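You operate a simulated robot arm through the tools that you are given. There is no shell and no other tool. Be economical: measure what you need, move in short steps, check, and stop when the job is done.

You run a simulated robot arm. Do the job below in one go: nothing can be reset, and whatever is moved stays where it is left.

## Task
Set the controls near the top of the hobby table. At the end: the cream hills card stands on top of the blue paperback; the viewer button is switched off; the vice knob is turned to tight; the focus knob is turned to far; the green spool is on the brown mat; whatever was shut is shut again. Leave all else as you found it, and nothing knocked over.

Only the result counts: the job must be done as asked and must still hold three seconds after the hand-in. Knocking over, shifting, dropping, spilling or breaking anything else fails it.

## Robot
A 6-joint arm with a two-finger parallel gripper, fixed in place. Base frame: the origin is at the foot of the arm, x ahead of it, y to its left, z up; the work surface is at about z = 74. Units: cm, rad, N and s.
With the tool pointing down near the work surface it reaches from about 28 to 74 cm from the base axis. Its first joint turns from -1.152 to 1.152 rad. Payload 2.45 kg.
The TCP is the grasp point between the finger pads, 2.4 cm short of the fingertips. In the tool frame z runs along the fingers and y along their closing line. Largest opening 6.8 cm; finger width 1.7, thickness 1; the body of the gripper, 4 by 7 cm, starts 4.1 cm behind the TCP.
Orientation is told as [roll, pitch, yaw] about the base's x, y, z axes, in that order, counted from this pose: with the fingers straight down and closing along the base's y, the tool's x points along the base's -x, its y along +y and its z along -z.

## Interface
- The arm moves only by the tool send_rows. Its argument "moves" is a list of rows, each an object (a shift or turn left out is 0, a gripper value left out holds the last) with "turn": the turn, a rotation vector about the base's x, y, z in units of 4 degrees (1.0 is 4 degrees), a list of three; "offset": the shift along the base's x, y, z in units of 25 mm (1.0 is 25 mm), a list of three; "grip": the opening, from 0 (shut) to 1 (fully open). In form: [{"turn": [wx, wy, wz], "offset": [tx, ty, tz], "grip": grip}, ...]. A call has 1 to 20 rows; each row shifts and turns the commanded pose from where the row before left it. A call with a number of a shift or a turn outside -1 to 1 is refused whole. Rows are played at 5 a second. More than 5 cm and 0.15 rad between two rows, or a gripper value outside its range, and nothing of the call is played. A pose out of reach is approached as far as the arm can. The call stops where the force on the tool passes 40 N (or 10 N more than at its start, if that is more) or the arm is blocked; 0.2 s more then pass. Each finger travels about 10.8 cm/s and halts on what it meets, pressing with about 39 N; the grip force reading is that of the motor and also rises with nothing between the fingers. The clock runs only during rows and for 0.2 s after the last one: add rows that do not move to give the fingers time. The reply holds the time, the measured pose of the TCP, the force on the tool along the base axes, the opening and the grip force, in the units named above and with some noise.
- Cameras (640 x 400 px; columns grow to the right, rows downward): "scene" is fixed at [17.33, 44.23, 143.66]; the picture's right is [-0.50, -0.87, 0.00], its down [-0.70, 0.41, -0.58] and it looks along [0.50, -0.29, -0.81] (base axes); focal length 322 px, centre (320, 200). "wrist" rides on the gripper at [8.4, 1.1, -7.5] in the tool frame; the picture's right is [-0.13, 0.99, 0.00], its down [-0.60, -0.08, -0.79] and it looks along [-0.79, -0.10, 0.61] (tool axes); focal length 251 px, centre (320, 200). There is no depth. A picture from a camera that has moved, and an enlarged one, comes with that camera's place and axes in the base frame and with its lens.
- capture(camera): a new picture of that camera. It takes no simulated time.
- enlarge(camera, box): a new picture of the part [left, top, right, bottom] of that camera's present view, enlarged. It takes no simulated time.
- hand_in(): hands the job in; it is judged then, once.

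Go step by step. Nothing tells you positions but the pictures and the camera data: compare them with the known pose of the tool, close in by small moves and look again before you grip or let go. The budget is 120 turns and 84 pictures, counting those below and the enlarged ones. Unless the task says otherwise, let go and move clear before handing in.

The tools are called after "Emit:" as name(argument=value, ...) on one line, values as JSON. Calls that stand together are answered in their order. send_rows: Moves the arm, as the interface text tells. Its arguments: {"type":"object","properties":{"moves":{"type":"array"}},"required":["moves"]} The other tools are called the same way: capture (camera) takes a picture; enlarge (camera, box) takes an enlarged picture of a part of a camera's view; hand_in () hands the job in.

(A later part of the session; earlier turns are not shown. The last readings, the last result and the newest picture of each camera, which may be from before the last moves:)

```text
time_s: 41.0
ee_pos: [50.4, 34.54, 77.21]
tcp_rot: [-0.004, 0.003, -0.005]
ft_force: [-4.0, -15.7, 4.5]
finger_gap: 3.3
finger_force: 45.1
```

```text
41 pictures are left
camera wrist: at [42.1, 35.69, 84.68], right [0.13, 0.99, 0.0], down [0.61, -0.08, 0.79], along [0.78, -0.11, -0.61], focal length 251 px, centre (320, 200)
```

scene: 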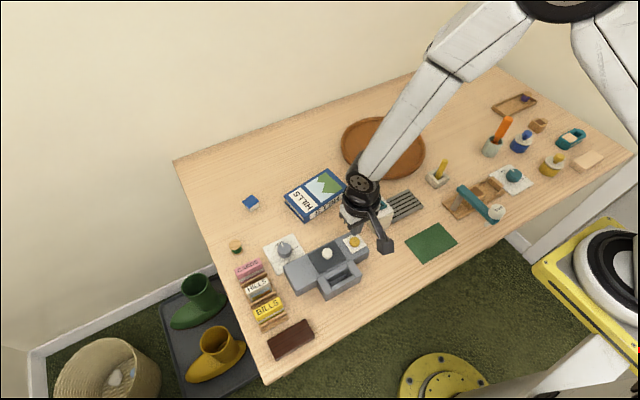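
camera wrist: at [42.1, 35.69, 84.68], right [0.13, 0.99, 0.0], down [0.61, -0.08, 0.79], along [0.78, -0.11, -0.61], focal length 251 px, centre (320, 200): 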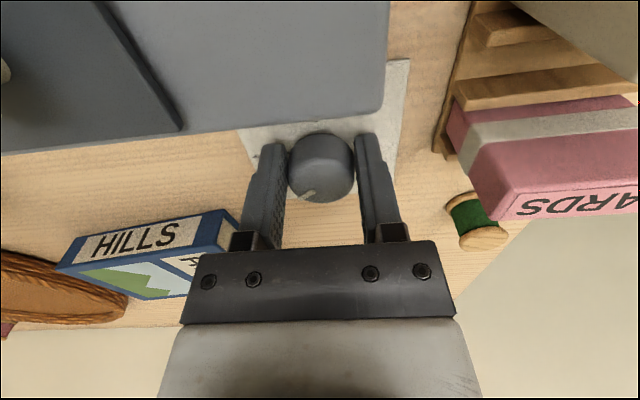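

The knob turns with the gripper. I continue to −44°.

Emit:
send_rows(moves=[{"turn": [0, 0, -1], "offset": [0, -0.04, 0]}, {"turn": [0, 0, -1]}, {"turn": [0, 0, -1]}, {"turn": [0, 0, -1]}, {"turn": [0, 0, -1]}, {"turn": [0, 0, -1]}, {"turn": [0, 0, -1]}, {"turn": [0, 0, -1]}, {"turn": [0, 0, -1]}, {"turn": [0, 0, -1]}, {"turn": [0, 0, -1]}, {}])

Emit:
capture(camera="wrist")

```text
time_s: 43.0
ee_pos: [50.49, 34.94, 77.19]
tcp_rot: [0.006, -0.001, -0.577]
ft_force: [1.3, 5.2, -6.3]
finger_gap: 3.32
finger_force: 44.9
stopped in row 9: the force on the tool passed its limit (the readings are from after the stop); the commanded pose is now the measured one
```

```text
40 pictures are left
camera wrist: at [44.1, 40.29, 84.67], right [0.65, 0.76, 0.01], down [0.46, -0.4, 0.79], along [0.6, -0.51, -0.61], focal length 251 px, centre (320, 200)
```

wrist: 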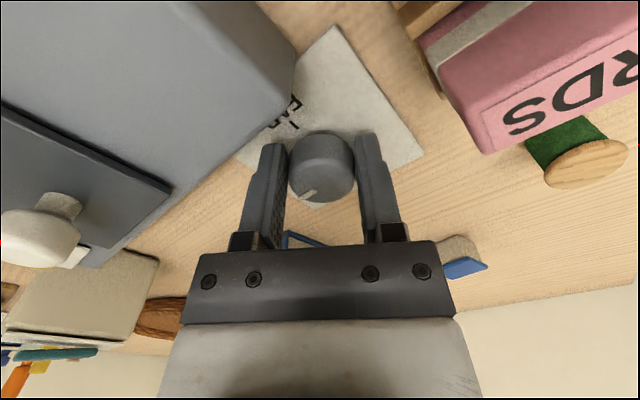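

Something stopped the turn; I check what was touched—possibly the wrist camera near the cards.

Emit:
enlarge(camera="scene", box=[200, 200, 360, 340])

```text
2.86 times, centred on (280, 270) of scene
camera zoom: at [17.35, 44.24, 143.65], right [-0.5, -0.87, 0.0], down [-0.7, 0.41, -0.58], along [0.5, -0.29, -0.81], focal length 920 px, centre (434, 0)
```

zoom: 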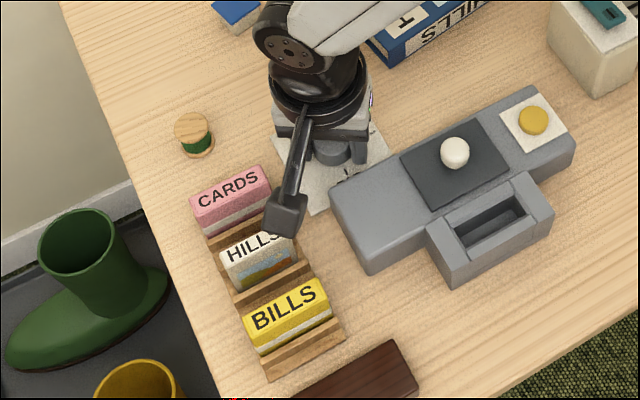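

The cards are untouched; the load came from an off-centre grip while orbiting. I release, raise clear, and turn back to +56° for a second, better-centred bite.

Emit:
send_rows(moves=[{"grip": 0.7}, {"grip": 0.7}, {"offset": [0, -0.16, 0.9]}, {"offset": [0, 0, 0.9]}, {}])

Emit:
capture(camera="wrist")

```text
time_s: 44.1
ee_pos: [50.36, 34.4, 81.68]
tcp_rot: [0.003, 0.002, -0.576]
ft_force: [0.5, 0.6, 0.1]
finger_gap: 4.75
finger_force: 0.1
```

```text
38 pictures are left
camera wrist: at [44.03, 39.89, 89.11], right [0.65, 0.76, 0.0], down [0.46, -0.4, 0.79], along [0.6, -0.51, -0.61], focal length 251 px, centre (320, 200)
```

wrist: 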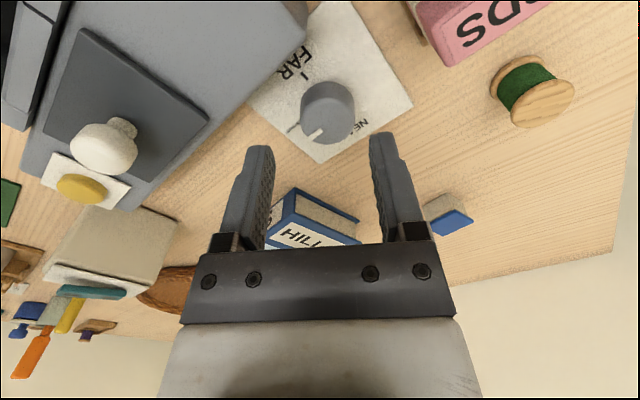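

The pointer is now near SHARP (about −70°). I rotate back up to about +55° at height, then lower again centred on (50.5, 34.45).

Emit:
send_rows(moves=[{"turn": [0, 0, 1], "offset": [0.05, 0.02, 0]}, {"turn": [0, 0, 1]}, {"turn": [0, 0, 1]}, {"turn": [0, 0, 1]}, {"turn": [0, 0, 1]}, {"turn": [0, 0, 1]}, {"turn": [0, 0, 1]}, {"turn": [0, 0, 1]}, {"turn": [0, 0, 1]}, {"turn": [0, 0, 1]}, {"turn": [0, 0, 1]}, {"turn": [0, 0, 1]}, {"turn": [0, 0, 1]}, {"turn": [0, 0, 1]}, {"turn": [0, 0, 1]}, {"turn": [0, 0, 1]}, {"turn": [0, 0, 1]}, {"turn": [0, 0, 1]}, {"turn": [0, 0, 1]}, {"turn": [0, 0, 1]}])

Emit:
send_rows(moves=[{"turn": [0, 0, 1]}, {"turn": [0, 0, 1]}, {}, {"offset": [0, 0, -0.9]}, {"offset": [0, 0, -0.9]}, {}])

Emit:
capture(camera="wrist")

```text
time_s: 48.4
ee_pos: [50.57, 34.28, 81.66]
tcp_rot: [0.003, 0.0, 0.822]
ft_force: [0.6, -1.2, -0.2]
finger_gap: 4.77
finger_force: 0.0
```

```text
time_s: 49.8
ee_pos: [50.55, 34.42, 77.32]
tcp_rot: [0.003, -0.002, 0.958]
ft_force: [0.1, -0.4, 0.1]
finger_gap: 4.75
finger_force: 0.1
```

```text
37 pictures are left
camera wrist: at [44.97, 28.08, 84.72], right [-0.74, 0.68, 0.0], down [0.41, 0.45, 0.79], along [0.53, 0.59, -0.61], focal length 251 px, centre (320, 200)
```

wrist: 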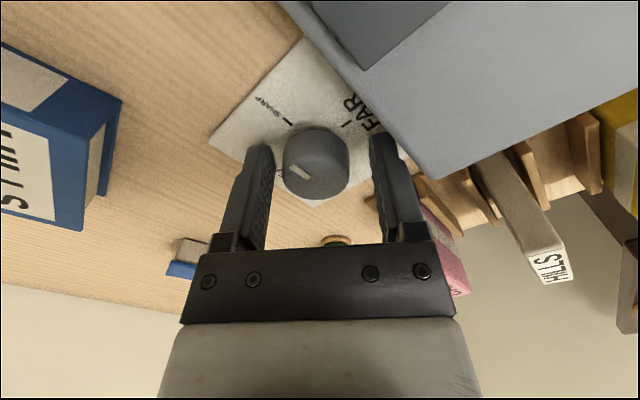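

The fingers straddle the knob, pointer about −71°. I grip and turn another 80°.

Emit:
send_rows(moves=[{"grip": 0.45}, {"grip": 0.35}, {"grip": 0.3}, {}, {"turn": [0, 0, -1]}, {"turn": [0, 0, -1]}, {"turn": [0, 0, -1]}, {"turn": [0, 0, -1]}, {"turn": [0, 0, -1]}, {"turn": [0, 0, -1]}, {"turn": [0, 0, -1]}, {"turn": [0, 0, -1]}, {"turn": [0, 0, -1]}, {"turn": [0, 0, -1]}, {"turn": [0, 0, -1]}, {"turn": [0, 0, -1]}, {}])

Emit:
send_rows(moves=[{"turn": [0, 0, -1]}, {"turn": [0, 0, -1]}, {"turn": [0, 0, -1]}, {"turn": [0, 0, -1]}, {"turn": [0, 0, -1]}, {"turn": [0, 0, -1]}, {}])

Emit:
capture(camera="wrist")

```text
time_s: 53.4
ee_pos: [50.56, 34.47, 77.12]
tcp_rot: [0.005, -0.001, 0.121]
ft_force: [5.8, -0.9, -2.1]
finger_gap: 3.33
finger_force: 45.2
```

```text
time_s: 55.0
ee_pos: [50.57, 34.55, 77.3]
tcp_rot: [0.007, -0.001, -0.297]
ft_force: [-3.9, 31.9, -20.6]
finger_gap: 3.28
finger_force: 45.1
```

```text
36 pictures are left
camera wrist: at [42.91, 38.08, 84.69], right [0.41, 0.91, 0.01], down [0.55, -0.26, 0.79], along [0.72, -0.32, -0.61], focal length 251 px, centre (320, 200)
```

wrist: 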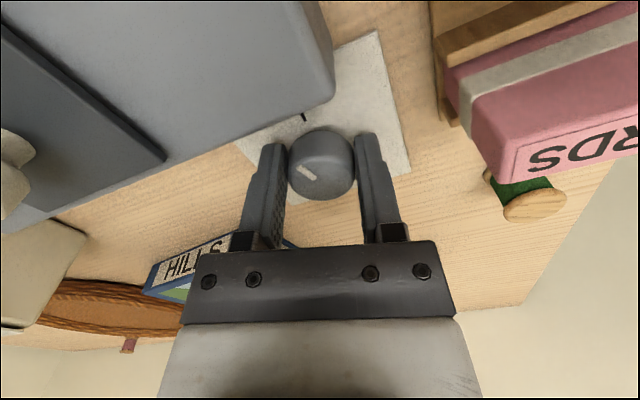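

The load rose again and the pointer does not seem to have followed. I release, rise and look at the true pointer angle.

Emit:
send_rows(moves=[{"grip": 0.7}, {"grip": 0.7}, {"offset": [0, 0, 0.9]}, {"offset": [0, 0, 0.9]}, {"offset": [-0.2, 0, 0]}, {}])

Emit:
enlarge(camera="wrist", box=[220, 40, 440, 180])

```text
time_s: 56.4
ee_pos: [50.17, 34.47, 81.76]
tcp_rot: [0.004, -0.001, -0.297]
ft_force: [0.1, -0.1, 0.5]
finger_gap: 4.79
finger_force: 0.1
```

```text
2.86 times, centred on (330, 110) of wrist
camera zoom: at [42.54, 37.92, 89.28], right [0.41, 0.91, 0.0], down [0.55, -0.26, 0.79], along [0.72, -0.33, -0.61], focal length 718 px, centre (291, 457)
```

zoom: 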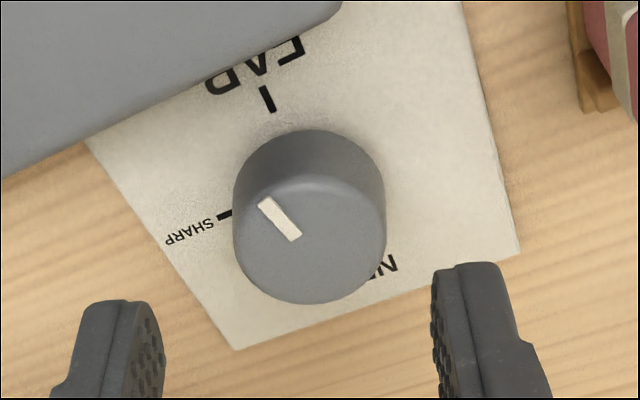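

The knob did turn: its pointer is now about −143°, roughly 37° short of FAR. I go back to +39° and take a third bite of about 37°.

Emit:
send_rows(moves=[{"turn": [0, 0, 1], "offset": [0.14, 0, 0]}, {"turn": [0, 0, 1]}, {"turn": [0, 0, 1]}, {"turn": [0, 0, 1]}, {"turn": [0, 0, 1]}, {"turn": [0, 0, 1]}, {"turn": [0, 0, 1]}, {"turn": [0, 0, 1]}, {"turn": [0, 0, 1]}, {"turn": [0, 0, 1]}, {"turn": [0, 0, 1]}, {"turn": [0, 0, 1]}, {"turn": [0, 0, 1]}, {"turn": [0, 0, 1]}, {}, {"offset": [0, 0, -0.9]}, {"offset": [0, 0, -0.9]}, {}])

Emit:
send_rows(moves=[{"grip": 0.45}, {"grip": 0.35}, {"grip": 0.3}, {}, {"turn": [0, 0, -1]}, {"turn": [0, 0, -1]}, {"turn": [0, 0, -1]}, {"turn": [0, 0, -1]}, {"turn": [0, 0, -1]}, {"turn": [0, 0, -1]}, {"turn": [0, 0, -1]}, {"turn": [0, 0, -1]}, {"turn": [0, 0, -1]}, {}])

Emit:
send_rows(moves=[{"grip": 0.7}, {"grip": 0.7}, {"offset": [0, 0, 0.9]}, {"offset": [0, 0, 0.9]}, {"offset": [-0.2, 0, 0]}, {}])

Emit:
enlarge(camera="wrist", box=[220, 40, 440, 180])

```text
time_s: 60.1
ee_pos: [50.39, 34.48, 77.1]
tcp_rot: [0.004, 0.0, 0.679]
ft_force: [-0.6, 0.2, 0.0]
finger_gap: 4.78
finger_force: 0.1
```

```text
time_s: 63.1
ee_pos: [50.27, 34.46, 77.31]
tcp_rot: [0.004, 0.003, 0.051]
ft_force: [-8.2, -5.9, 7.9]
finger_gap: 3.34
finger_force: 45.3
```

```text
time_s: 64.5
ee_pos: [49.91, 34.46, 81.87]
tcp_rot: [0.005, 0.0, 0.051]
ft_force: [-0.2, 0.7, 0.3]
finger_gap: 4.76
finger_force: 0.0
```

```text
2.86 times, centred on (330, 110) of wrist
camera zoom: at [41.57, 35.08, 89.24], right [0.08, 1.0, 0.0], down [0.61, -0.05, 0.79], along [0.79, -0.06, -0.61], focal length 718 px, centre (291, 457)
```

zoom: 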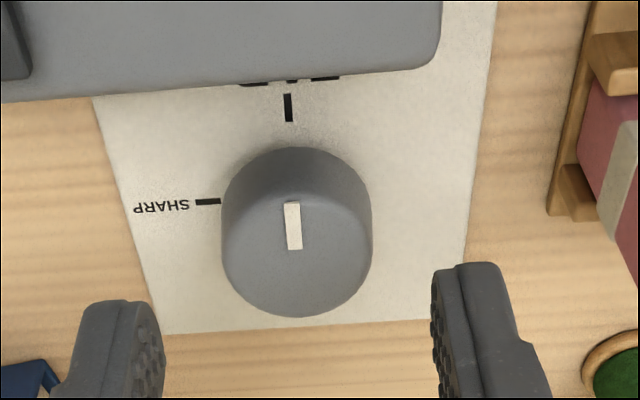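

The focus knob points at FAR now. Next the green spool, at about (57, 43.9): I move above it with the tool turned ~+43° so the wrist camera stays clear of the cards.

Emit:
send_rows(moves=[{"turn": [0, 0, 1], "offset": [0, 0, 0.8]}, {"turn": [0, 0, 1], "offset": [0.6, 0, 0.5]}, {"turn": [0, 0, 1], "offset": [0.9, 0.5, 0]}, {"turn": [0, 0, 1], "offset": [0.9, 0.9, 0]}, {"turn": [0, 0, 1], "offset": [0.44, 0.9, 0]}, {"turn": [0, 0, 1], "offset": [0, 0.9, 0]}, {"turn": [0, 0, 1], "offset": [0, 0.58, 0]}, {"turn": [0, 0, 1]}, {"turn": [0, 0, 1], "grip": 0.8}, {"turn": [0, 0, 1]}, {}])

Emit:
capture(camera="wrist")

Emit:
enlarge(camera="scene", box=[200, 180, 360, 300])

```text
time_s: 67.0
ee_pos: [57.06, 43.95, 84.98]
tcp_rot: [0.004, 0.0, 0.75]
ft_force: [-0.4, -0.1, 0.5]
finger_gap: 5.43
finger_force: 0.1
```

```text
33 pictures are left
camera wrist: at [50.27, 38.94, 92.47], right [-0.58, 0.81, 0.0], down [0.5, 0.35, 0.79], along [0.64, 0.46, -0.61], focal length 251 px, centre (320, 200)
```

wrist: 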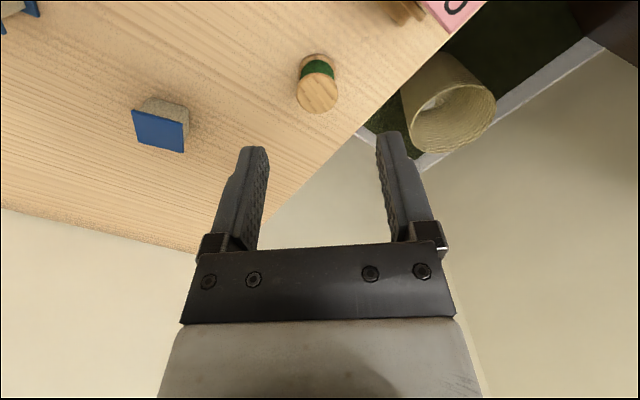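

```text
3.33 times, centred on (280, 240) of scene
camera zoom: at [17.33, 44.23, 143.66], right [-0.5, -0.87, 0.0], down [-0.7, 0.41, -0.58], along [0.5, -0.29, -0.81], focal length 1073 px, centre (453, 67)
```

zoom: 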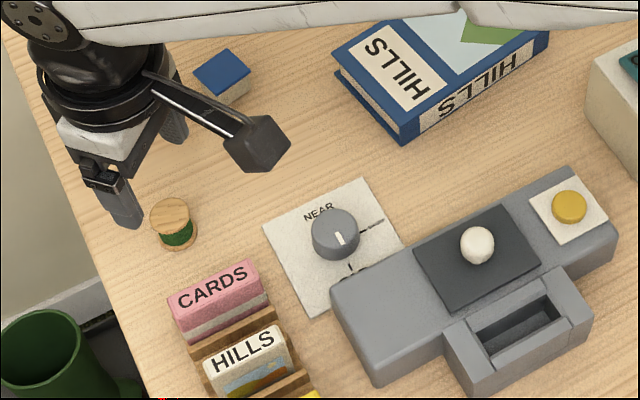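

The spool projects to (57.3, 43.9), straight under the tool. I lower and grip it.

Emit:
send_rows(moves=[{"offset": [0.06, 0, -0.9]}, {"offset": [0, 0, -0.9]}, {"offset": [0, 0, -0.9]}, {"offset": [0, 0, -0.45]}, {}])

Emit:
capture(camera="wrist")

```text
time_s: 68.2
ee_pos: [56.46, 43.34, 77.36]
tcp_rot: [0.003, -0.001, 0.749]
ft_force: [-0.8, -0.4, 0.4]
finger_gap: 5.41
finger_force: 0.1
out of reach, approached as far as the arm can: row 3
```

```text
31 pictures are left
camera wrist: at [49.69, 38.38, 84.82], right [-0.58, 0.81, 0.0], down [0.5, 0.35, 0.79], along [0.64, 0.46, -0.61], focal length 251 px, centre (320, 200)
```

wrist: 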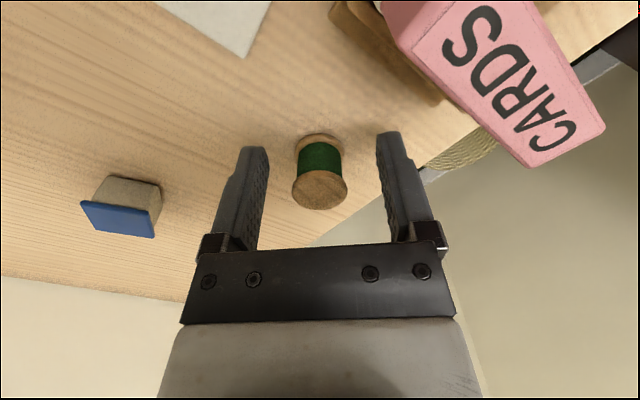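

The spool is just beyond straight-down reach (it sits ~0.9 cm further out). I rise, tilt the fingers about 10° outward, and try again.

Emit:
send_rows(moves=[{"offset": [0, 0, 0.9]}, {"offset": [0, 0, 0.9]}, {"turn": [0.51, -0.66, 0]}, {"turn": [0.51, -0.66, 0]}, {"turn": [0.51, -0.66, 0]}, {}])

Emit:
capture(camera="wrist")

```text
time_s: 69.5
ee_pos: [59.33, 45.99, 80.84]
tcp_rot: [-0.012, -0.172, 0.752]
ft_force: [0.0, -0.4, -0.2]
finger_gap: 5.46
finger_force: 0.1
out of reach, approached as far as the arm can: row 1, 2, 3, 4, 5
```

```text
30 pictures are left
camera wrist: at [51.66, 40.3, 86.71], right [-0.58, 0.81, 0.01], down [0.38, 0.26, 0.89], along [0.72, 0.52, -0.46], focal length 251 px, centre (320, 200)
```

wrist: 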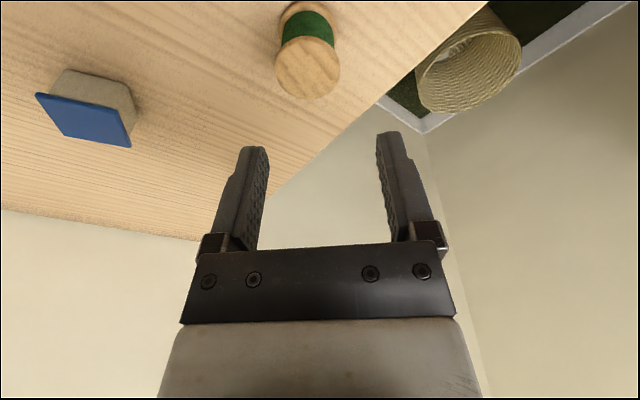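

The tilt extends the reach; the TCP is now a bit beyond the spool. I move back above it and read the pose.

Emit:
send_rows(moves=[{"offset": [-0.8, -0.8, 0.3]}, {}])

Emit:
capture(camera="wrist")

```text
time_s: 70.2
ee_pos: [59.34, 45.89, 80.86]
tcp_rot: [-0.012, -0.173, 0.75]
ft_force: [0.7, 0.4, 0.8]
finger_gap: 5.45
finger_force: 0.0
out of reach, approached as far as the arm can: row 1
```

```text
29 pictures are left
camera wrist: at [51.67, 40.29, 86.74], right [-0.58, 0.81, 0.01], down [0.38, 0.26, 0.89], along [0.72, 0.52, -0.46], focal length 251 px, centre (320, 200)
```

wrist: 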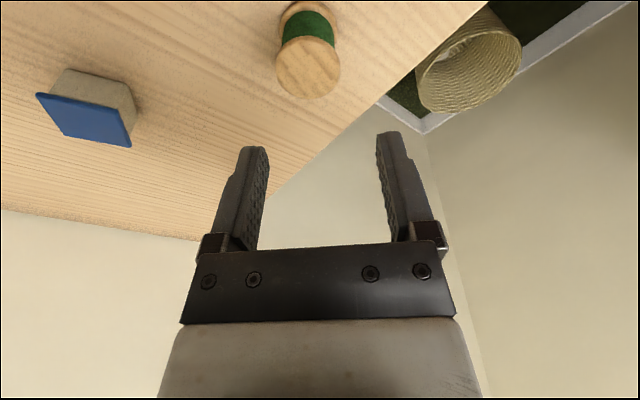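

The commanded pose still lies beyond reach, so I step further inward until the arm responds.

Emit:
send_rows(moves=[{"offset": [-0.6, -0.5, 0]}, {}])

Emit:
send_rows(moves=[{"offset": [-0.3, -0.25, 0]}, {}])

```text
time_s: 70.8
ee_pos: [59.37, 45.88, 80.41]
tcp_rot: [-0.013, -0.174, 0.749]
ft_force: [-0.7, -0.9, -0.5]
finger_gap: 5.42
finger_force: 0.0
out of reach, approached as far as the arm can: row 1
```

```text
time_s: 71.3
ee_pos: [58.53, 45.08, 80.52]
tcp_rot: [-0.013, -0.173, 0.75]
ft_force: [0.3, 0.7, 0.0]
finger_gap: 5.42
finger_force: 0.1
out of reach, approached as far as the arm can: row 1
```

Emit:
send_rows(moves=[{"offset": [-0.3, -0.3, 0]}, {}])

Emit:
send_rows(moves=[{"offset": [-0.1, -0.1, 0]}, {}])

```text
time_s: 72.0
ee_pos: [57.68, 44.54, 80.52]
tcp_rot: [-0.012, -0.174, 0.751]
ft_force: [-0.6, 0.5, -1.1]
finger_gap: 5.44
finger_force: 0.1
```

```text
time_s: 72.5
ee_pos: [57.45, 44.23, 80.67]
tcp_rot: [-0.012, -0.174, 0.751]
ft_force: [-0.7, 0.8, 0.9]
finger_gap: 5.42
finger_force: 0.1
```

I'm back in control at (57.45, 44.23). A small shift onto the spool's axis and a look before lowering.

Emit:
send_rows(moves=[{"offset": [-0.1, -0.12, 0]}, {}])

Emit:
capture(camera="wrist")

```text
time_s: 73.2
ee_pos: [57.28, 43.99, 80.76]
tcp_rot: [-0.012, -0.173, 0.749]
ft_force: [-0.1, 0.0, -0.4]
finger_gap: 5.46
finger_force: 0.1
```

```text
28 pictures are left
camera wrist: at [49.5, 38.29, 86.49], right [-0.58, 0.81, 0.01], down [0.38, 0.26, 0.89], along [0.72, 0.52, -0.46], focal length 251 px, centre (320, 200)
```

wrist: 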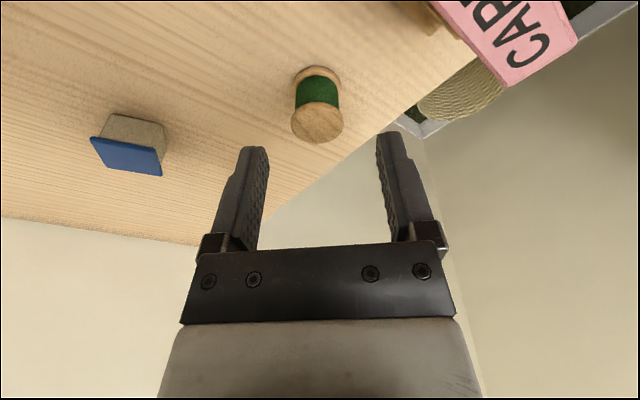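

The spool axis projects to (57.15, 43.75). I lower and close on it.

Emit:
send_rows(moves=[{"offset": [-0.04, -0.08, -0.7]}, {"offset": [0, 0, -0.6]}, {"offset": [0, 0, -0.14]}, {}])

Emit:
send_rows(moves=[{"grip": 0.5}, {"grip": 0.4}, {"grip": 0.3}, {"grip": 0.2}, {}])

Emit:
capture(camera="wrist")

```text
time_s: 74.2
ee_pos: [57.13, 43.83, 77.02]
tcp_rot: [-0.013, -0.172, 0.75]
ft_force: [-0.8, -0.2, 0.4]
finger_gap: 5.44
finger_force: 0.1
```

```text
time_s: 75.3
ee_pos: [57.19, 43.82, 77.07]
tcp_rot: [-0.013, -0.172, 0.751]
ft_force: [0.5, -0.8, 0.3]
finger_gap: 2.37
finger_force: 39.0
```

```text
27 pictures are left
camera wrist: at [49.47, 38.2, 82.85], right [-0.58, 0.81, 0.01], down [0.38, 0.26, 0.89], along [0.72, 0.52, -0.46], focal length 251 px, centre (320, 200)
```

wrist: 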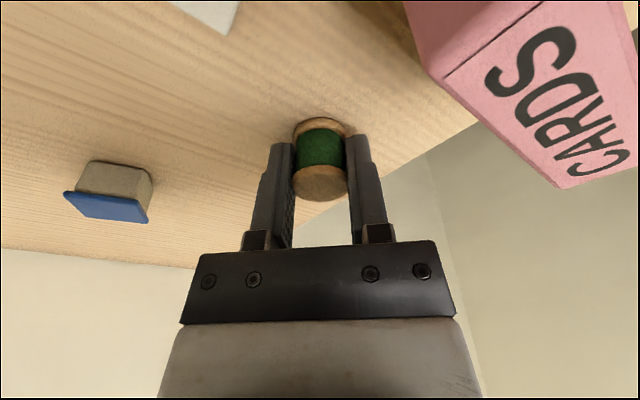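

The spool is held. I lift, draw inward, untilt, and carry it toward the brown mat at a safe height.

Emit:
send_rows(moves=[{"offset": [0, 0, 0.6]}, {"offset": [-0.2, -0.15, 0.9]}, {"offset": [-0.7, -0.5, 0.9]}, {"offset": [-0.7, -0.6, 0.9]}, {"offset": [-0.7, -0.6, 0.9]}, {"offset": [-0.6, -0.6, 0.9]}, {"turn": [-0.51, 0.66, 0], "offset": [0, -0.5, 0.9]}, {"turn": [-0.51, 0.66, 0], "offset": [0, -0.8, 0.3]}, {"turn": [-0.51, 0.66, 0], "offset": [0, -0.9, 0]}, {}])

Emit:
capture(camera="wrist")

```text
time_s: 77.5
ee_pos: [50.02, 32.1, 92.65]
tcp_rot: [0.005, 0.0, 0.75]
ft_force: [0.9, -0.3, -0.7]
finger_gap: 2.39
finger_force: 39.0
```

```text
26 pictures are left
camera wrist: at [43.1, 27.24, 100.14], right [-0.58, 0.81, 0.0], down [0.5, 0.35, 0.79], along [0.64, 0.46, -0.61], focal length 251 px, centre (320, 200)
```

wrist: 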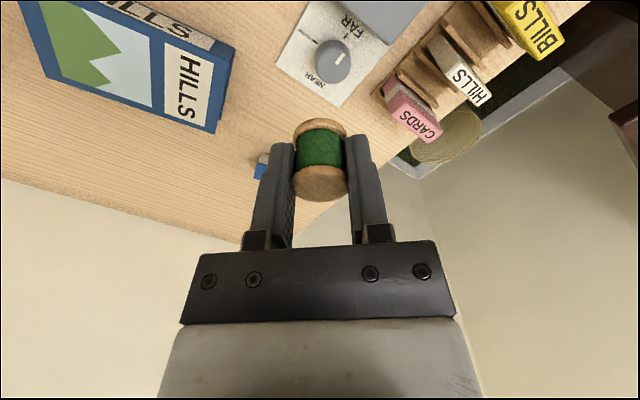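

The spool is held but leans ~10° relative to the tool, so I will re-tilt before setting it down. I carry it over to the mat.

Emit:
send_rows(moves=[{"offset": [0.32, -0.93, 0], "turn": [0, 0, -0.67]}, {"offset": [0.32, -0.93, 0], "turn": [0, 0, -0.67]}, {"offset": [0.32, -0.93, 0], "turn": [0, 0, -0.67]}, {"offset": [0.32, -0.93, 0], "turn": [0, 0, -0.67]}, {"offset": [0.32, -0.93, 0], "turn": [0, 0, -0.67]}, {"offset": [0.32, -0.93, 0], "turn": [0, 0, -0.67]}, {"offset": [0.32, -0.93, 0], "turn": [0, 0, -0.67]}, {"offset": [0.32, -0.93, 0], "turn": [0, 0, -0.67]}, {"offset": [0.32, -0.93, 0], "turn": [0, 0, -0.67]}, {"offset": [0.32, -0.93, 0], "turn": [0, 0, -0.67]}, {"offset": [0.32, -0.93, 0], "turn": [0, 0, -0.67]}, {"offset": [0.32, -0.93, 0], "turn": [0, 0, -0.67]}, {"offset": [0.32, -0.93, 0], "turn": [0, 0, -0.67]}, {"offset": [0.32, -0.93, 0], "turn": [0, 0, -0.67]}, {"offset": [0.32, -0.93, 0], "turn": [0, 0, -0.67]}, {"offset": [0.32, -0.93, 0], "turn": [0, 0, -0.67]}, {"turn": [0, -0.83, 0]}, {"turn": [0, -0.83, 0]}, {"turn": [0, -0.83, 0]}, {}])

Emit:
capture(camera="wrist")

Emit:
capture(camera="scene")

```text
time_s: 81.8
ee_pos: [62.75, -4.94, 92.81]
tcp_rot: [0.003, -0.174, -0.001]
ft_force: [-0.8, 0.0, -0.5]
finger_gap: 2.38
finger_force: 39.1
```

```text
25 pictures are left
camera wrist: at [53.22, -3.91, 98.61], right [0.13, 0.99, 0.03], down [0.46, -0.08, 0.89], along [0.88, -0.1, -0.46], focal length 251 px, centre (320, 200)
```

wrist: 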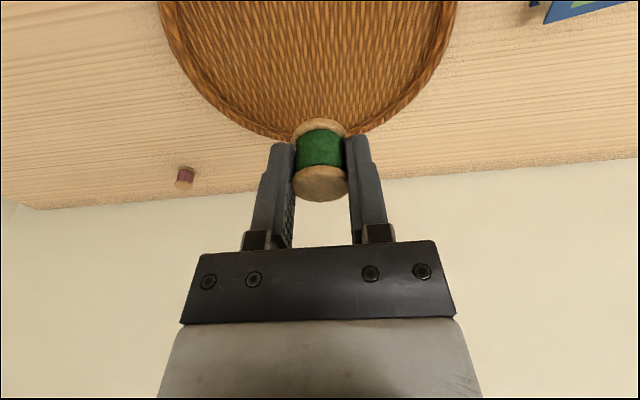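

```text
24 pictures are left
```

scene: 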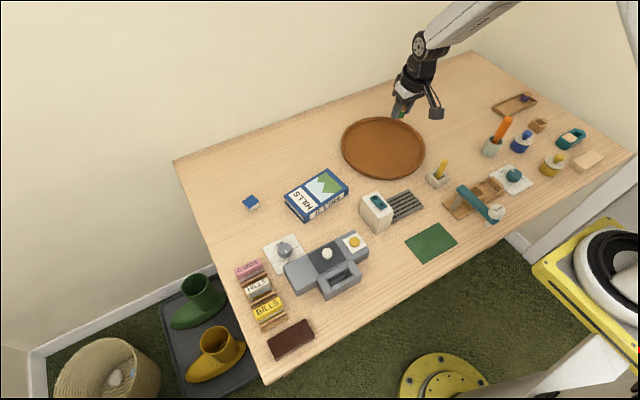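

The mat is centred near (67, −6.5) with radius ~13, and the spool is above its inside. I lower most of the way.

Emit:
send_rows(moves=[{"offset": [0.2, 0, -0.9]}, {"offset": [0.2, 0, -0.9]}, {"offset": [0, 0, -0.9]}, {"offset": [0, 0, -0.9]}, {"offset": [0, 0, -0.9]}, {"offset": [0, 0, -0.9]}, {}])

Emit:
send_rows(moves=[{"offset": [0, 0, -0.1]}, {"offset": [0, 0, -0.1]}, {}])

Emit:
capture(camera="wrist")

```text
time_s: 83.3
ee_pos: [63.73, -4.99, 79.15]
tcp_rot: [0.003, -0.173, 0.001]
ft_force: [0.5, 0.2, 0.3]
finger_gap: 2.42
finger_force: 38.8
```

```text
time_s: 84.2
ee_pos: [63.77, -5.18, 78.81]
tcp_rot: [0.003, -0.175, 0.002]
ft_force: [0.9, 0.4, 0.8]
finger_gap: 2.42
finger_force: 39.2
```

```text
23 pictures are left
camera wrist: at [54.27, -3.94, 84.66], right [0.13, 0.99, 0.03], down [0.46, -0.08, 0.89], along [0.88, -0.1, -0.46], focal length 251 px, centre (320, 200)
```

wrist: 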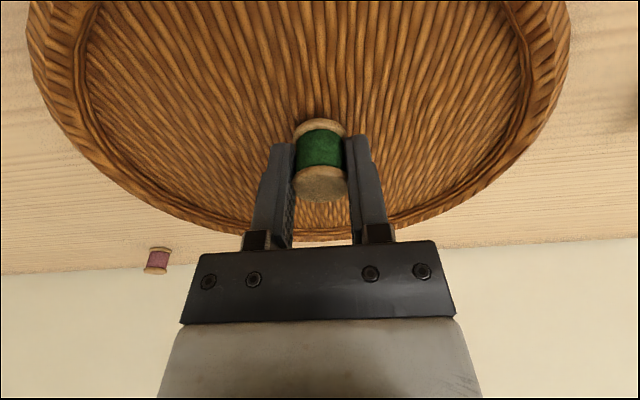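

I step down gently until the spool touches the mat floor.

Emit:
send_rows(moves=[{"offset": [0, 0, -0.1]}, {"offset": [0, 0, -0.1]}, {"offset": [0, 0, -0.08]}, {}])

Emit:
send_rows(moves=[{"offset": [0, 0, -0.08]}, {}])

```text
time_s: 85.2
ee_pos: [63.7, -4.95, 77.94]
tcp_rot: [0.004, -0.173, -0.001]
ft_force: [0.4, 0.8, 0.1]
finger_gap: 2.4
finger_force: 39.1
```

```text
time_s: 85.8
ee_pos: [63.82, -4.9, 77.89]
tcp_rot: [0.003, -0.174, 0.0]
ft_force: [0.7, -0.3, 0.3]
finger_gap: 2.38
finger_force: 38.7
```

Emit:
send_rows(moves=[{"offset": [0, 0, -0.06]}, {}])

Emit:
send_rows(moves=[{"offset": [0, 0, -0.06]}, {}])

Emit:
enlarge(camera="wrist", box=[240, 80, 400, 220])

```text
time_s: 86.3
ee_pos: [63.78, -5.01, 77.7]
tcp_rot: [0.003, -0.173, 0.002]
ft_force: [0.0, -0.5, 0.0]
finger_gap: 2.38
finger_force: 39.2
```

```text
time_s: 87.0
ee_pos: [63.77, -4.96, 77.7]
tcp_rot: [0.003, -0.172, 0.0]
ft_force: [0.2, 0.3, -0.5]
finger_gap: 2.39
finger_force: 39.0
```

```text
2.86 times, centred on (320, 150) of wrist
camera zoom: at [54.28, -3.94, 83.48], right [0.13, 0.99, 0.03], down [0.46, -0.08, 0.89], along [0.88, -0.1, -0.46], focal length 718 px, centre (320, 343)
```

zoom: 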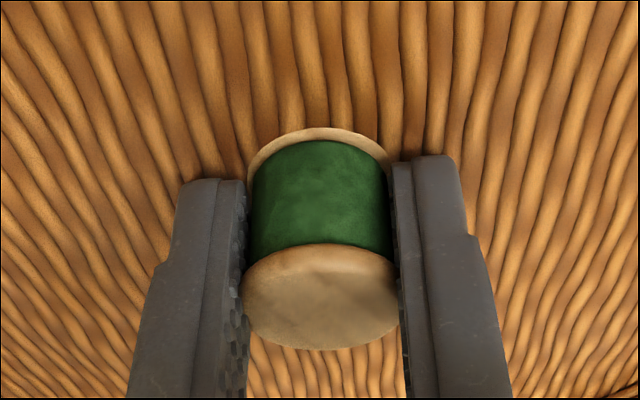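

No contact force yet; I continue in tiny steps.

Emit:
send_rows(moves=[{"offset": [0, 0, -0.06]}, {}])

Emit:
send_rows(moves=[{"offset": [0, 0, -0.06]}, {}])

Emit:
send_rows(moves=[{"offset": [0, 0, -0.06]}, {}])

```text
time_s: 87.5
ee_pos: [63.81, -5.04, 77.62]
tcp_rot: [0.003, -0.176, 0.002]
ft_force: [-3.5, 0.1, 13.1]
finger_gap: 2.4
finger_force: 38.6
```

```text
time_s: 88.2
ee_pos: [63.93, -4.95, 77.55]
tcp_rot: [0.004, -0.178, 0.001]
ft_force: [-4.5, -1.5, 28.4]
finger_gap: 2.4
finger_force: 39.6
```

```text
time_s: 88.8
ee_pos: [63.96, -5.01, 77.48]
tcp_rot: [0.005, -0.18, 0.002]
ft_force: [-1.5, -0.5, 32.6]
finger_gap: 2.41
finger_force: 38.7
```

Contact reached. I ease up, open slowly, and rise.

Emit:
send_rows(moves=[{"offset": [0, 0, 0.1]}, {"grip": 0.45}, {"grip": 0.6}, {"grip": 0.8}, {}, {"offset": [0, 0, 0.6]}, {"offset": [0, 0, 0.9]}, {"offset": [0, 0, 0.9]}, {}])

Emit:
capture(camera="wrist")

```text
time_s: 90.8
ee_pos: [63.92, -4.97, 83.52]
tcp_rot: [0.004, -0.172, 0.0]
ft_force: [-0.6, -0.8, -0.1]
finger_gap: 5.44
finger_force: 0.1
```

```text
21 pictures are left
camera wrist: at [54.25, -3.96, 89.4], right [0.13, 0.99, 0.03], down [0.46, -0.08, 0.88], along [0.88, -0.1, -0.47], focal length 251 px, centre (320, 200)
```

wrist: 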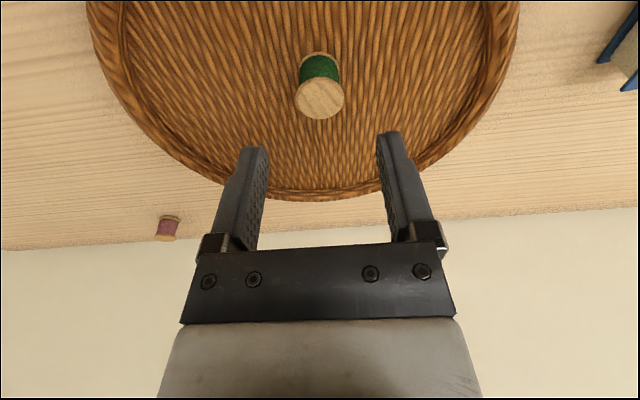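

The green spool stands on the brown mat. Now I rise, untilt, and travel to the vice knob near (40, −30).

Emit:
send_rows(moves=[{"offset": [0, 0, 0.9], "turn": [0, 0.83, 0]}, {"offset": [0, 0, 0.9], "turn": [0, 0.83, 0]}, {"offset": [0, 0, 0.9], "turn": [0, 0.83, 0]}, {"offset": [0, 0, 0.9]}, {"offset": [0, 0, 0.9]}, {"offset": [-0.98, -0.95, 0.3]}, {"offset": [-0.98, -0.95, 0]}, {"offset": [-0.98, -0.95, 0]}, {"offset": [-0.98, -0.95, 0]}, {"offset": [-0.98, -0.95, 0]}, {"offset": [-0.98, -0.95, 0]}, {"offset": [-0.98, -0.95, 0]}, {"offset": [-0.98, -0.95, 0]}, {"offset": [-0.98, -0.95, 0]}, {"offset": [-0.98, -0.95, 0]}, {"offset": [0, 0, -0.9]}, {"offset": [0, 0, -0.9]}, {}])

Emit:
capture(camera="wrist")

```text
time_s: 94.5
ee_pos: [39.37, -28.8, 90.93]
tcp_rot: [0.003, 0.001, 0.0]
ft_force: [-0.4, -0.2, -0.7]
finger_gap: 5.47
finger_force: 0.1
```

```text
20 pictures are left
camera wrist: at [30.94, -27.69, 98.37], right [0.13, 0.99, 0.0], down [0.6, -0.08, 0.79], along [0.79, -0.1, -0.61], focal length 251 px, centre (320, 200)
```

wrist: 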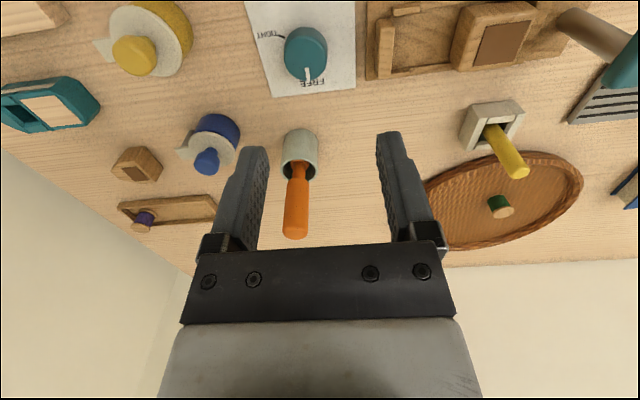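

The vice knob is at about (39.9, −29.9), pointer at FREE. I enlarge to see where TIGHT is.

Emit:
enlarge(camera="wrist", box=[220, 0, 400, 110])

```text
3.56 times, centred on (310, 55) of wrist
camera zoom: at [30.94, -27.69, 98.37], right [0.13, 0.99, 0.0], down [0.6, -0.08, 0.79], along [0.79, -0.1, -0.61], focal length 894 px, centre (356, 716)
```

zoom: 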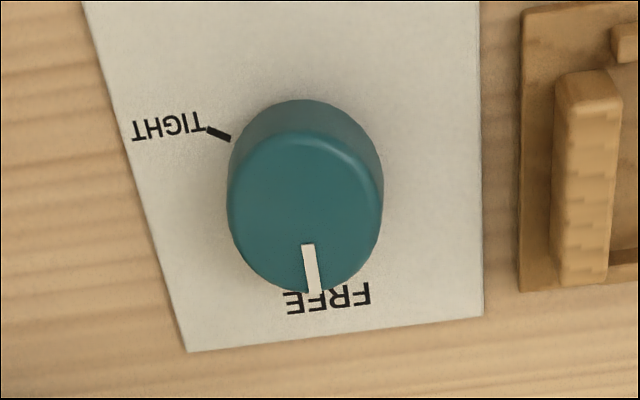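

TIGHT is at about −118° (clockwise from FREE, which is +x). I align over the knob with +32° yaw and lower to just above it.

Emit:
send_rows(moves=[{"turn": [0, 0, 1], "offset": [0.21, -0.44, 0], "grip": 0.9}, {"turn": [0, 0, 1]}, {"turn": [0, 0, 1]}, {"turn": [0, 0, 1]}, {"turn": [0, 0, 1]}, {"turn": [0, 0, 1]}, {"turn": [0, 0, 1]}, {"turn": [0, 0, 1]}, {"offset": [0, 0, -0.9]}, {"offset": [0, 0, -0.9]}, {"offset": [0, 0, -0.9]}, {"offset": [0, 0, -0.9]}, {}])

Emit:
capture(camera="wrist")

```text
time_s: 97.3
ee_pos: [39.82, -29.93, 82.05]
tcp_rot: [0.004, 0.0, 0.56]
ft_force: [-0.2, 1.0, -0.2]
finger_gap: 6.12
finger_force: 0.1
```

```text
18 pictures are left
camera wrist: at [32.15, -33.4, 89.37], right [-0.42, 0.91, 0.0], down [0.56, 0.25, 0.79], along [0.72, 0.33, -0.61], focal length 251 px, centre (320, 200)
```

wrist: 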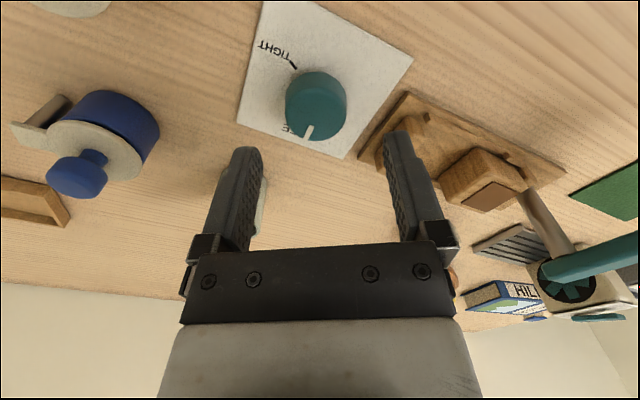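

The knob centre is at (39.75, −30.05). A wooden base lies just right (y > −25.3), so I narrow the opening and lower.

Emit:
send_rows(moves=[{"grip": 0.75, "offset": [0, -0.04, 0]}, {"grip": 0.75}, {"offset": [0, 0, -0.8]}, {"offset": [0, 0, -0.7]}, {"offset": [0, 0, -0.38]}, {}])

Emit:
capture(camera="wrist")

```text
time_s: 98.8
ee_pos: [39.78, -29.96, 77.28]
tcp_rot: [0.003, -0.001, 0.561]
ft_force: [0.1, 0.1, 0.5]
finger_gap: 5.09
finger_force: 0.1
```

```text
17 pictures are left
camera wrist: at [32.17, -33.52, 84.67], right [-0.42, 0.91, 0.0], down [0.56, 0.25, 0.79], along [0.72, 0.33, -0.61], focal length 251 px, centre (320, 200)
```

wrist: 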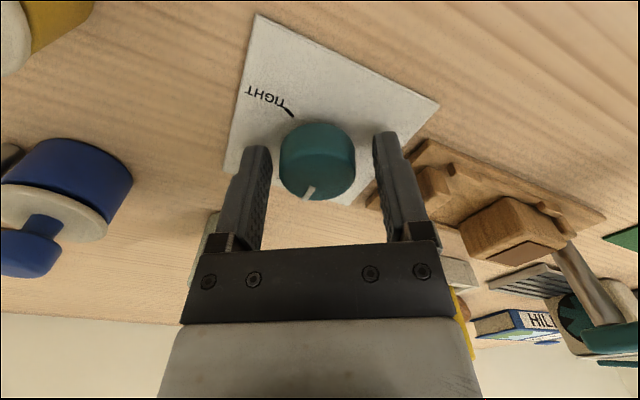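

Straddled well. I grip and turn 60° clockwise.

Emit:
send_rows(moves=[{"grip": 0.6}, {"grip": 0.5}, {"grip": 0.4}, {}, {"turn": [0, 0, -1]}, {"turn": [0, 0, -1]}, {"turn": [0, 0, -1]}, {"turn": [0, 0, -1]}, {"turn": [0, 0, -1]}, {"turn": [0, 0, -1]}, {"turn": [0, 0, -1]}, {"turn": [0, 0, -1]}, {"turn": [0, 0, -1]}, {"turn": [0, 0, -1]}, {"turn": [0, 0, -1]}, {"turn": [0, 0, -1]}, {"turn": [0, 0, -1]}, {"turn": [0, 0, -1]}, {"turn": [0, 0, -1]}, {}])

Emit:
send_rows(moves=[{"grip": 0.75}, {"grip": 0.75}, {"offset": [0, 0, 0.9]}, {"offset": [0, 0, 0.9]}, {}])

Emit:
enlarge(camera="wrist", box=[200, 20, 440, 180])

```text
time_s: 103.0
ee_pos: [39.91, -29.88, 77.25]
tcp_rot: [0.002, -0.002, -0.487]
ft_force: [27.2, 15.3, 22.8]
finger_gap: 3.7
finger_force: 45.6
```

```text
time_s: 104.2
ee_pos: [39.67, -29.85, 81.76]
tcp_rot: [0.006, 0.002, -0.485]
ft_force: [0.0, 0.4, 0.1]
finger_gap: 5.13
finger_force: 0.0
```

```text
2.50 times, centred on (320, 100) of wrist
camera zoom: at [32.77, -25.04, 89.18], right [0.58, 0.82, 0.0], down [0.5, -0.36, 0.79], along [0.65, -0.46, -0.61], focal length 629 px, centre (320, 450)
```

zoom: 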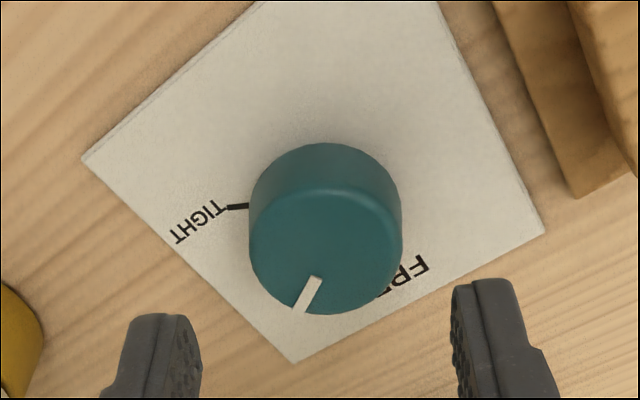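

The pointer is at about −55°, so ~63° remain. I go back up to +32° and take a second bite.

Emit:
send_rows(moves=[{"turn": [0, 0, 1], "offset": [0.07, -0.05, 0]}, {"turn": [0, 0, 1]}, {"turn": [0, 0, 1]}, {"turn": [0, 0, 1]}, {"turn": [0, 0, 1]}, {"turn": [0, 0, 1]}, {"turn": [0, 0, 1]}, {"turn": [0, 0, 1]}, {"turn": [0, 0, 1]}, {"turn": [0, 0, 1]}, {"turn": [0, 0, 1]}, {"turn": [0, 0, 1]}, {"turn": [0, 0, 1]}, {"turn": [0, 0, 1]}, {"turn": [0, 0, 1]}, {}, {"offset": [0, 0, -0.9]}, {"offset": [0, 0, -0.9]}, {}])

Emit:
send_rows(moves=[{"grip": 0.6}, {"grip": 0.5}, {"grip": 0.4}, {}, {"turn": [0, 0, -1]}, {"turn": [0, 0, -1]}, {"turn": [0, 0, -1]}, {"turn": [0, 0, -1]}, {"turn": [0, 0, -1]}, {"turn": [0, 0, -1]}, {"turn": [0, 0, -1]}, {"turn": [0, 0, -1]}, {"turn": [0, 0, -1]}, {"turn": [0, 0, -1]}, {"turn": [0, 0, -1]}, {"turn": [0, 0, -1]}, {"turn": [0, 0, -1]}, {"turn": [0, 0, -1]}, {"turn": [0, 0, -1]}, {}])

Emit:
send_rows(moves=[{"grip": 0.75}, {"grip": 0.75}, {"offset": [0, 0, 0.9]}, {"offset": [0, 0, 0.9]}, {}])

Emit:
enlarge(camera="wrist", box=[200, 20, 440, 180])

```text
time_s: 108.2
ee_pos: [40.0, -29.99, 77.23]
tcp_rot: [0.002, 0.0, 0.56]
ft_force: [-0.5, -0.4, 0.7]
finger_gap: 5.09
finger_force: 0.1
```

```text
time_s: 112.3
ee_pos: [39.91, -29.97, 77.24]
tcp_rot: [0.006, 0.002, -0.49]
ft_force: [10.2, 23.6, -4.8]
finger_gap: 3.73
finger_force: 45.3
```

```text
time_s: 113.5
ee_pos: [39.8, -30.22, 81.75]
tcp_rot: [0.005, 0.0, -0.488]
ft_force: [0.2, -0.5, 0.4]
finger_gap: 5.1
finger_force: 0.0
```

```text
2.50 times, centred on (320, 100) of wrist
camera zoom: at [32.94, -25.23, 89.14], right [0.58, 0.82, 0.0], down [0.5, -0.36, 0.79], along [0.65, -0.46, -0.61], focal length 629 px, centre (320, 450)
```

zoom: 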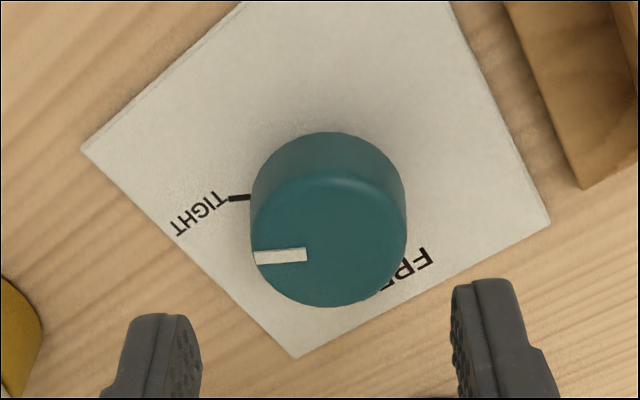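

The pointer lines up with TIGHT. Now the cream HILLS card: I rise, straighten the yaw, and travel back to the rack for a look.

Emit:
send_rows(moves=[{"offset": [0, 0, 0.9], "turn": [0, 0, 1]}, {"offset": [0, 0, 0.9], "turn": [0, 0, 1]}, {"offset": [0, 0, 0.9], "turn": [0, 0, 1]}, {"offset": [0, 0, 0.9], "turn": [0, 0, 1]}, {"offset": [0, 0.97, 0.9], "turn": [0, 0, 1]}, {"offset": [0, 0.97, 0.9], "turn": [0, 0, 1]}, {"offset": [0, 0.97, 0], "turn": [0, 0, 1]}, {"offset": [0, 0.97, 0]}, {"offset": [0, 0.97, 0]}, {"offset": [0, 0.97, 0]}, {"offset": [0, 0.97, 0]}, {"offset": [0, 0.97, 0]}, {"offset": [0, 0.97, 0]}, {"offset": [0, 0.97, 0]}, {"offset": [0, 0.97, 0]}, {"offset": [0, 0.97, 0]}, {"offset": [0, 0.97, 0]}, {"offset": [0, 0.97, 0]}, {"offset": [0, 0.97, 0]}, {"offset": [0, 0.97, 0]}])

Emit:
send_rows(moves=[{"offset": [0, 0.97, 0]}, {"offset": [0, 0.97, 0]}, {"offset": [0, 0.97, 0]}, {"offset": [0, 0.97, 0]}, {"offset": [0, 0.97, 0]}, {"offset": [0, 0.97, 0]}, {"offset": [0, 0.97, 0]}, {"offset": [0, 0.97, 0]}, {"offset": [0, 0.97, 0]}, {"offset": [0, 0.97, 0]}, {"offset": [0, 0.97, 0]}, {"offset": [0, 0.97, 0]}, {"offset": [0, 0.97, 0], "grip": 1}, {"offset": [-0.8, 0.7, -0.8]}, {"offset": [-0.8, 0, -0.9]}, {}])

Emit:
capture(camera="wrist")

```text
time_s: 117.8
ee_pos: [39.83, 8.71, 95.16]
tcp_rot: [0.003, 0.001, 0.001]
ft_force: [0.3, 0.3, 0.1]
finger_gap: 5.08
finger_force: 0.0
```

```text
time_s: 121.2
ee_pos: [36.04, 41.8, 91.0]
tcp_rot: [0.003, -0.001, -0.001]
ft_force: [-0.4, -0.3, -0.2]
finger_gap: 6.82
finger_force: 0.0
```

```text
14 pictures are left
camera wrist: at [27.62, 42.86, 98.48], right [0.13, 0.99, 0.0], down [0.6, -0.08, 0.79], along [0.79, -0.1, -0.61], focal length 251 px, centre (320, 200)
```

wrist: 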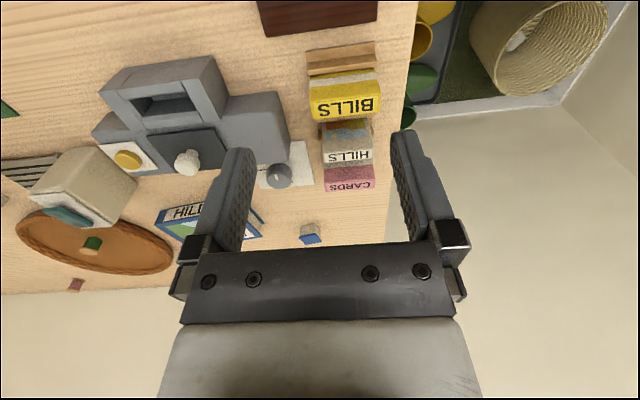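

The HILLS card is centred near (44.6, 43.4), about 5 cm wide along y, with room on both sides. I enlarge to see lean and thickness.

Emit:
enlarge(camera="wrist", box=[280, 30, 420, 210])

Emit:
enlarge(camera="scene", box=[220, 240, 310, 340])

```text
2.22 times, centred on (350, 120) of wrist
camera zoom: at [27.62, 42.86, 98.48], right [0.13, 0.99, 0.0], down [0.6, -0.08, 0.79], along [0.79, -0.1, -0.61], focal length 559 px, centre (253, 378)
```

zoom: 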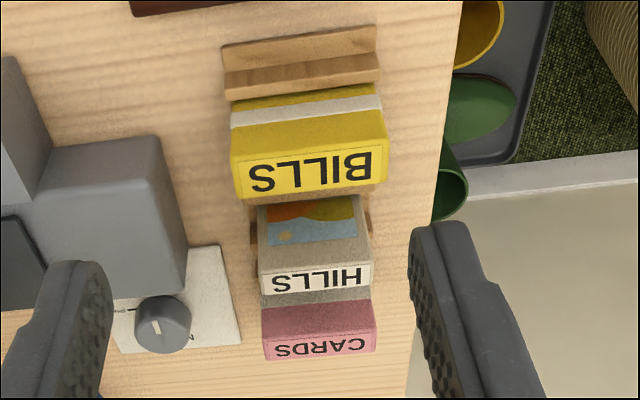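

```text
4.00 times, centred on (265, 290) of scene
camera zoom: at [17.33, 44.23, 143.66], right [-0.5, -0.87, 0.0], down [-0.7, 0.41, -0.58], along [0.5, -0.29, -0.81], focal length 1287 px, centre (540, -160)
```

zoom: 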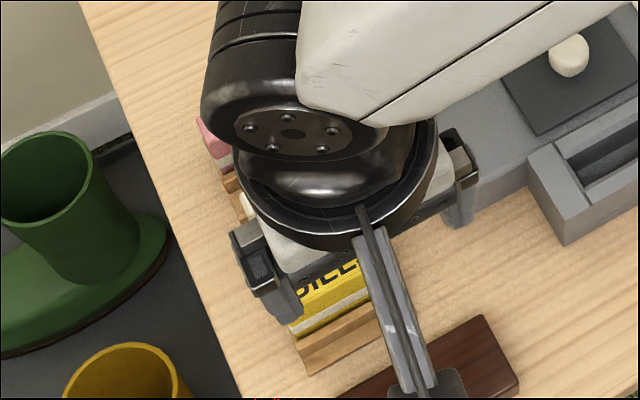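

The lean of the card is unclear, so I take a side view: yaw +88° with the camera looking along +y from over the viewer.

Emit:
send_rows(moves=[{"turn": [0, 0, 1], "offset": [0, -0.6, 0]}, {"turn": [0, 0, 1], "offset": [0.3, -0.6, 0]}, {"turn": [0, 0, 1], "offset": [0.5, -0.6, 0]}, {"turn": [0, 0, 1], "offset": [0.6, -0.6, 0]}, {"turn": [0, 0, 1], "offset": [0.6, -0.6, 0]}, {"turn": [0, 0, 1], "offset": [0.6, -0.5, 0]}, {"turn": [0, 0, 1], "offset": [0.6, 0, 0]}, {"turn": [0, 0, 1]}, {"turn": [0, 0, 1]}, {"turn": [0, 0, 1]}, {"turn": [0, 0, 1]}, {"turn": [0, 0, 1]}, {"turn": [0, 0, 1]}, {"turn": [0, 0, 1]}, {"turn": [0, 0, 1]}, {"turn": [0, 0, 1]}, {"turn": [0, 0, 1]}, {"turn": [0, 0, 1]}, {"turn": [0, 0, 1]}, {"turn": [0, 0, 1]}])

Emit:
send_rows(moves=[{"turn": [0, 0, 1], "offset": [0, 0, -0.8]}, {"turn": [0, 0, 1], "offset": [0, 0, -0.8]}, {}])

Emit:
capture(camera="wrist")

```text
time_s: 125.3
ee_pos: [43.86, 32.99, 90.98]
tcp_rot: [0.003, 0.0, 1.397]
ft_force: [0.5, 0.3, 0.0]
finger_gap: 6.79
finger_force: 0.2
```

```text
time_s: 126.2
ee_pos: [43.94, 33.17, 86.94]
tcp_rot: [0.004, 0.002, 1.536]
ft_force: [-0.5, -0.5, -0.4]
finger_gap: 6.82
finger_force: 0.1
```

```text
11 pictures are left
camera wrist: at [42.67, 24.73, 94.35], right [-0.99, 0.16, 0.0], down [0.1, 0.6, 0.79], along [0.13, 0.78, -0.61], focal length 251 px, centre (320, 200)
```

wrist: 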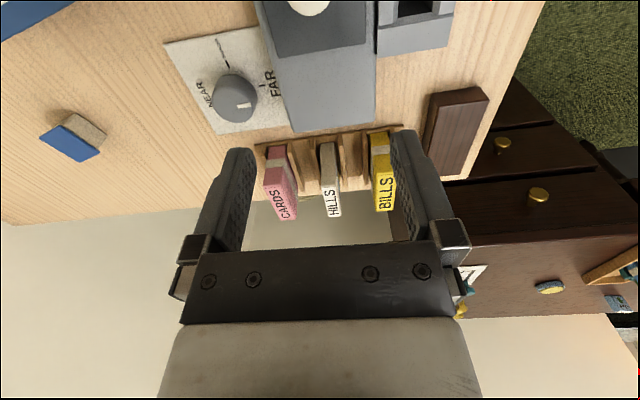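

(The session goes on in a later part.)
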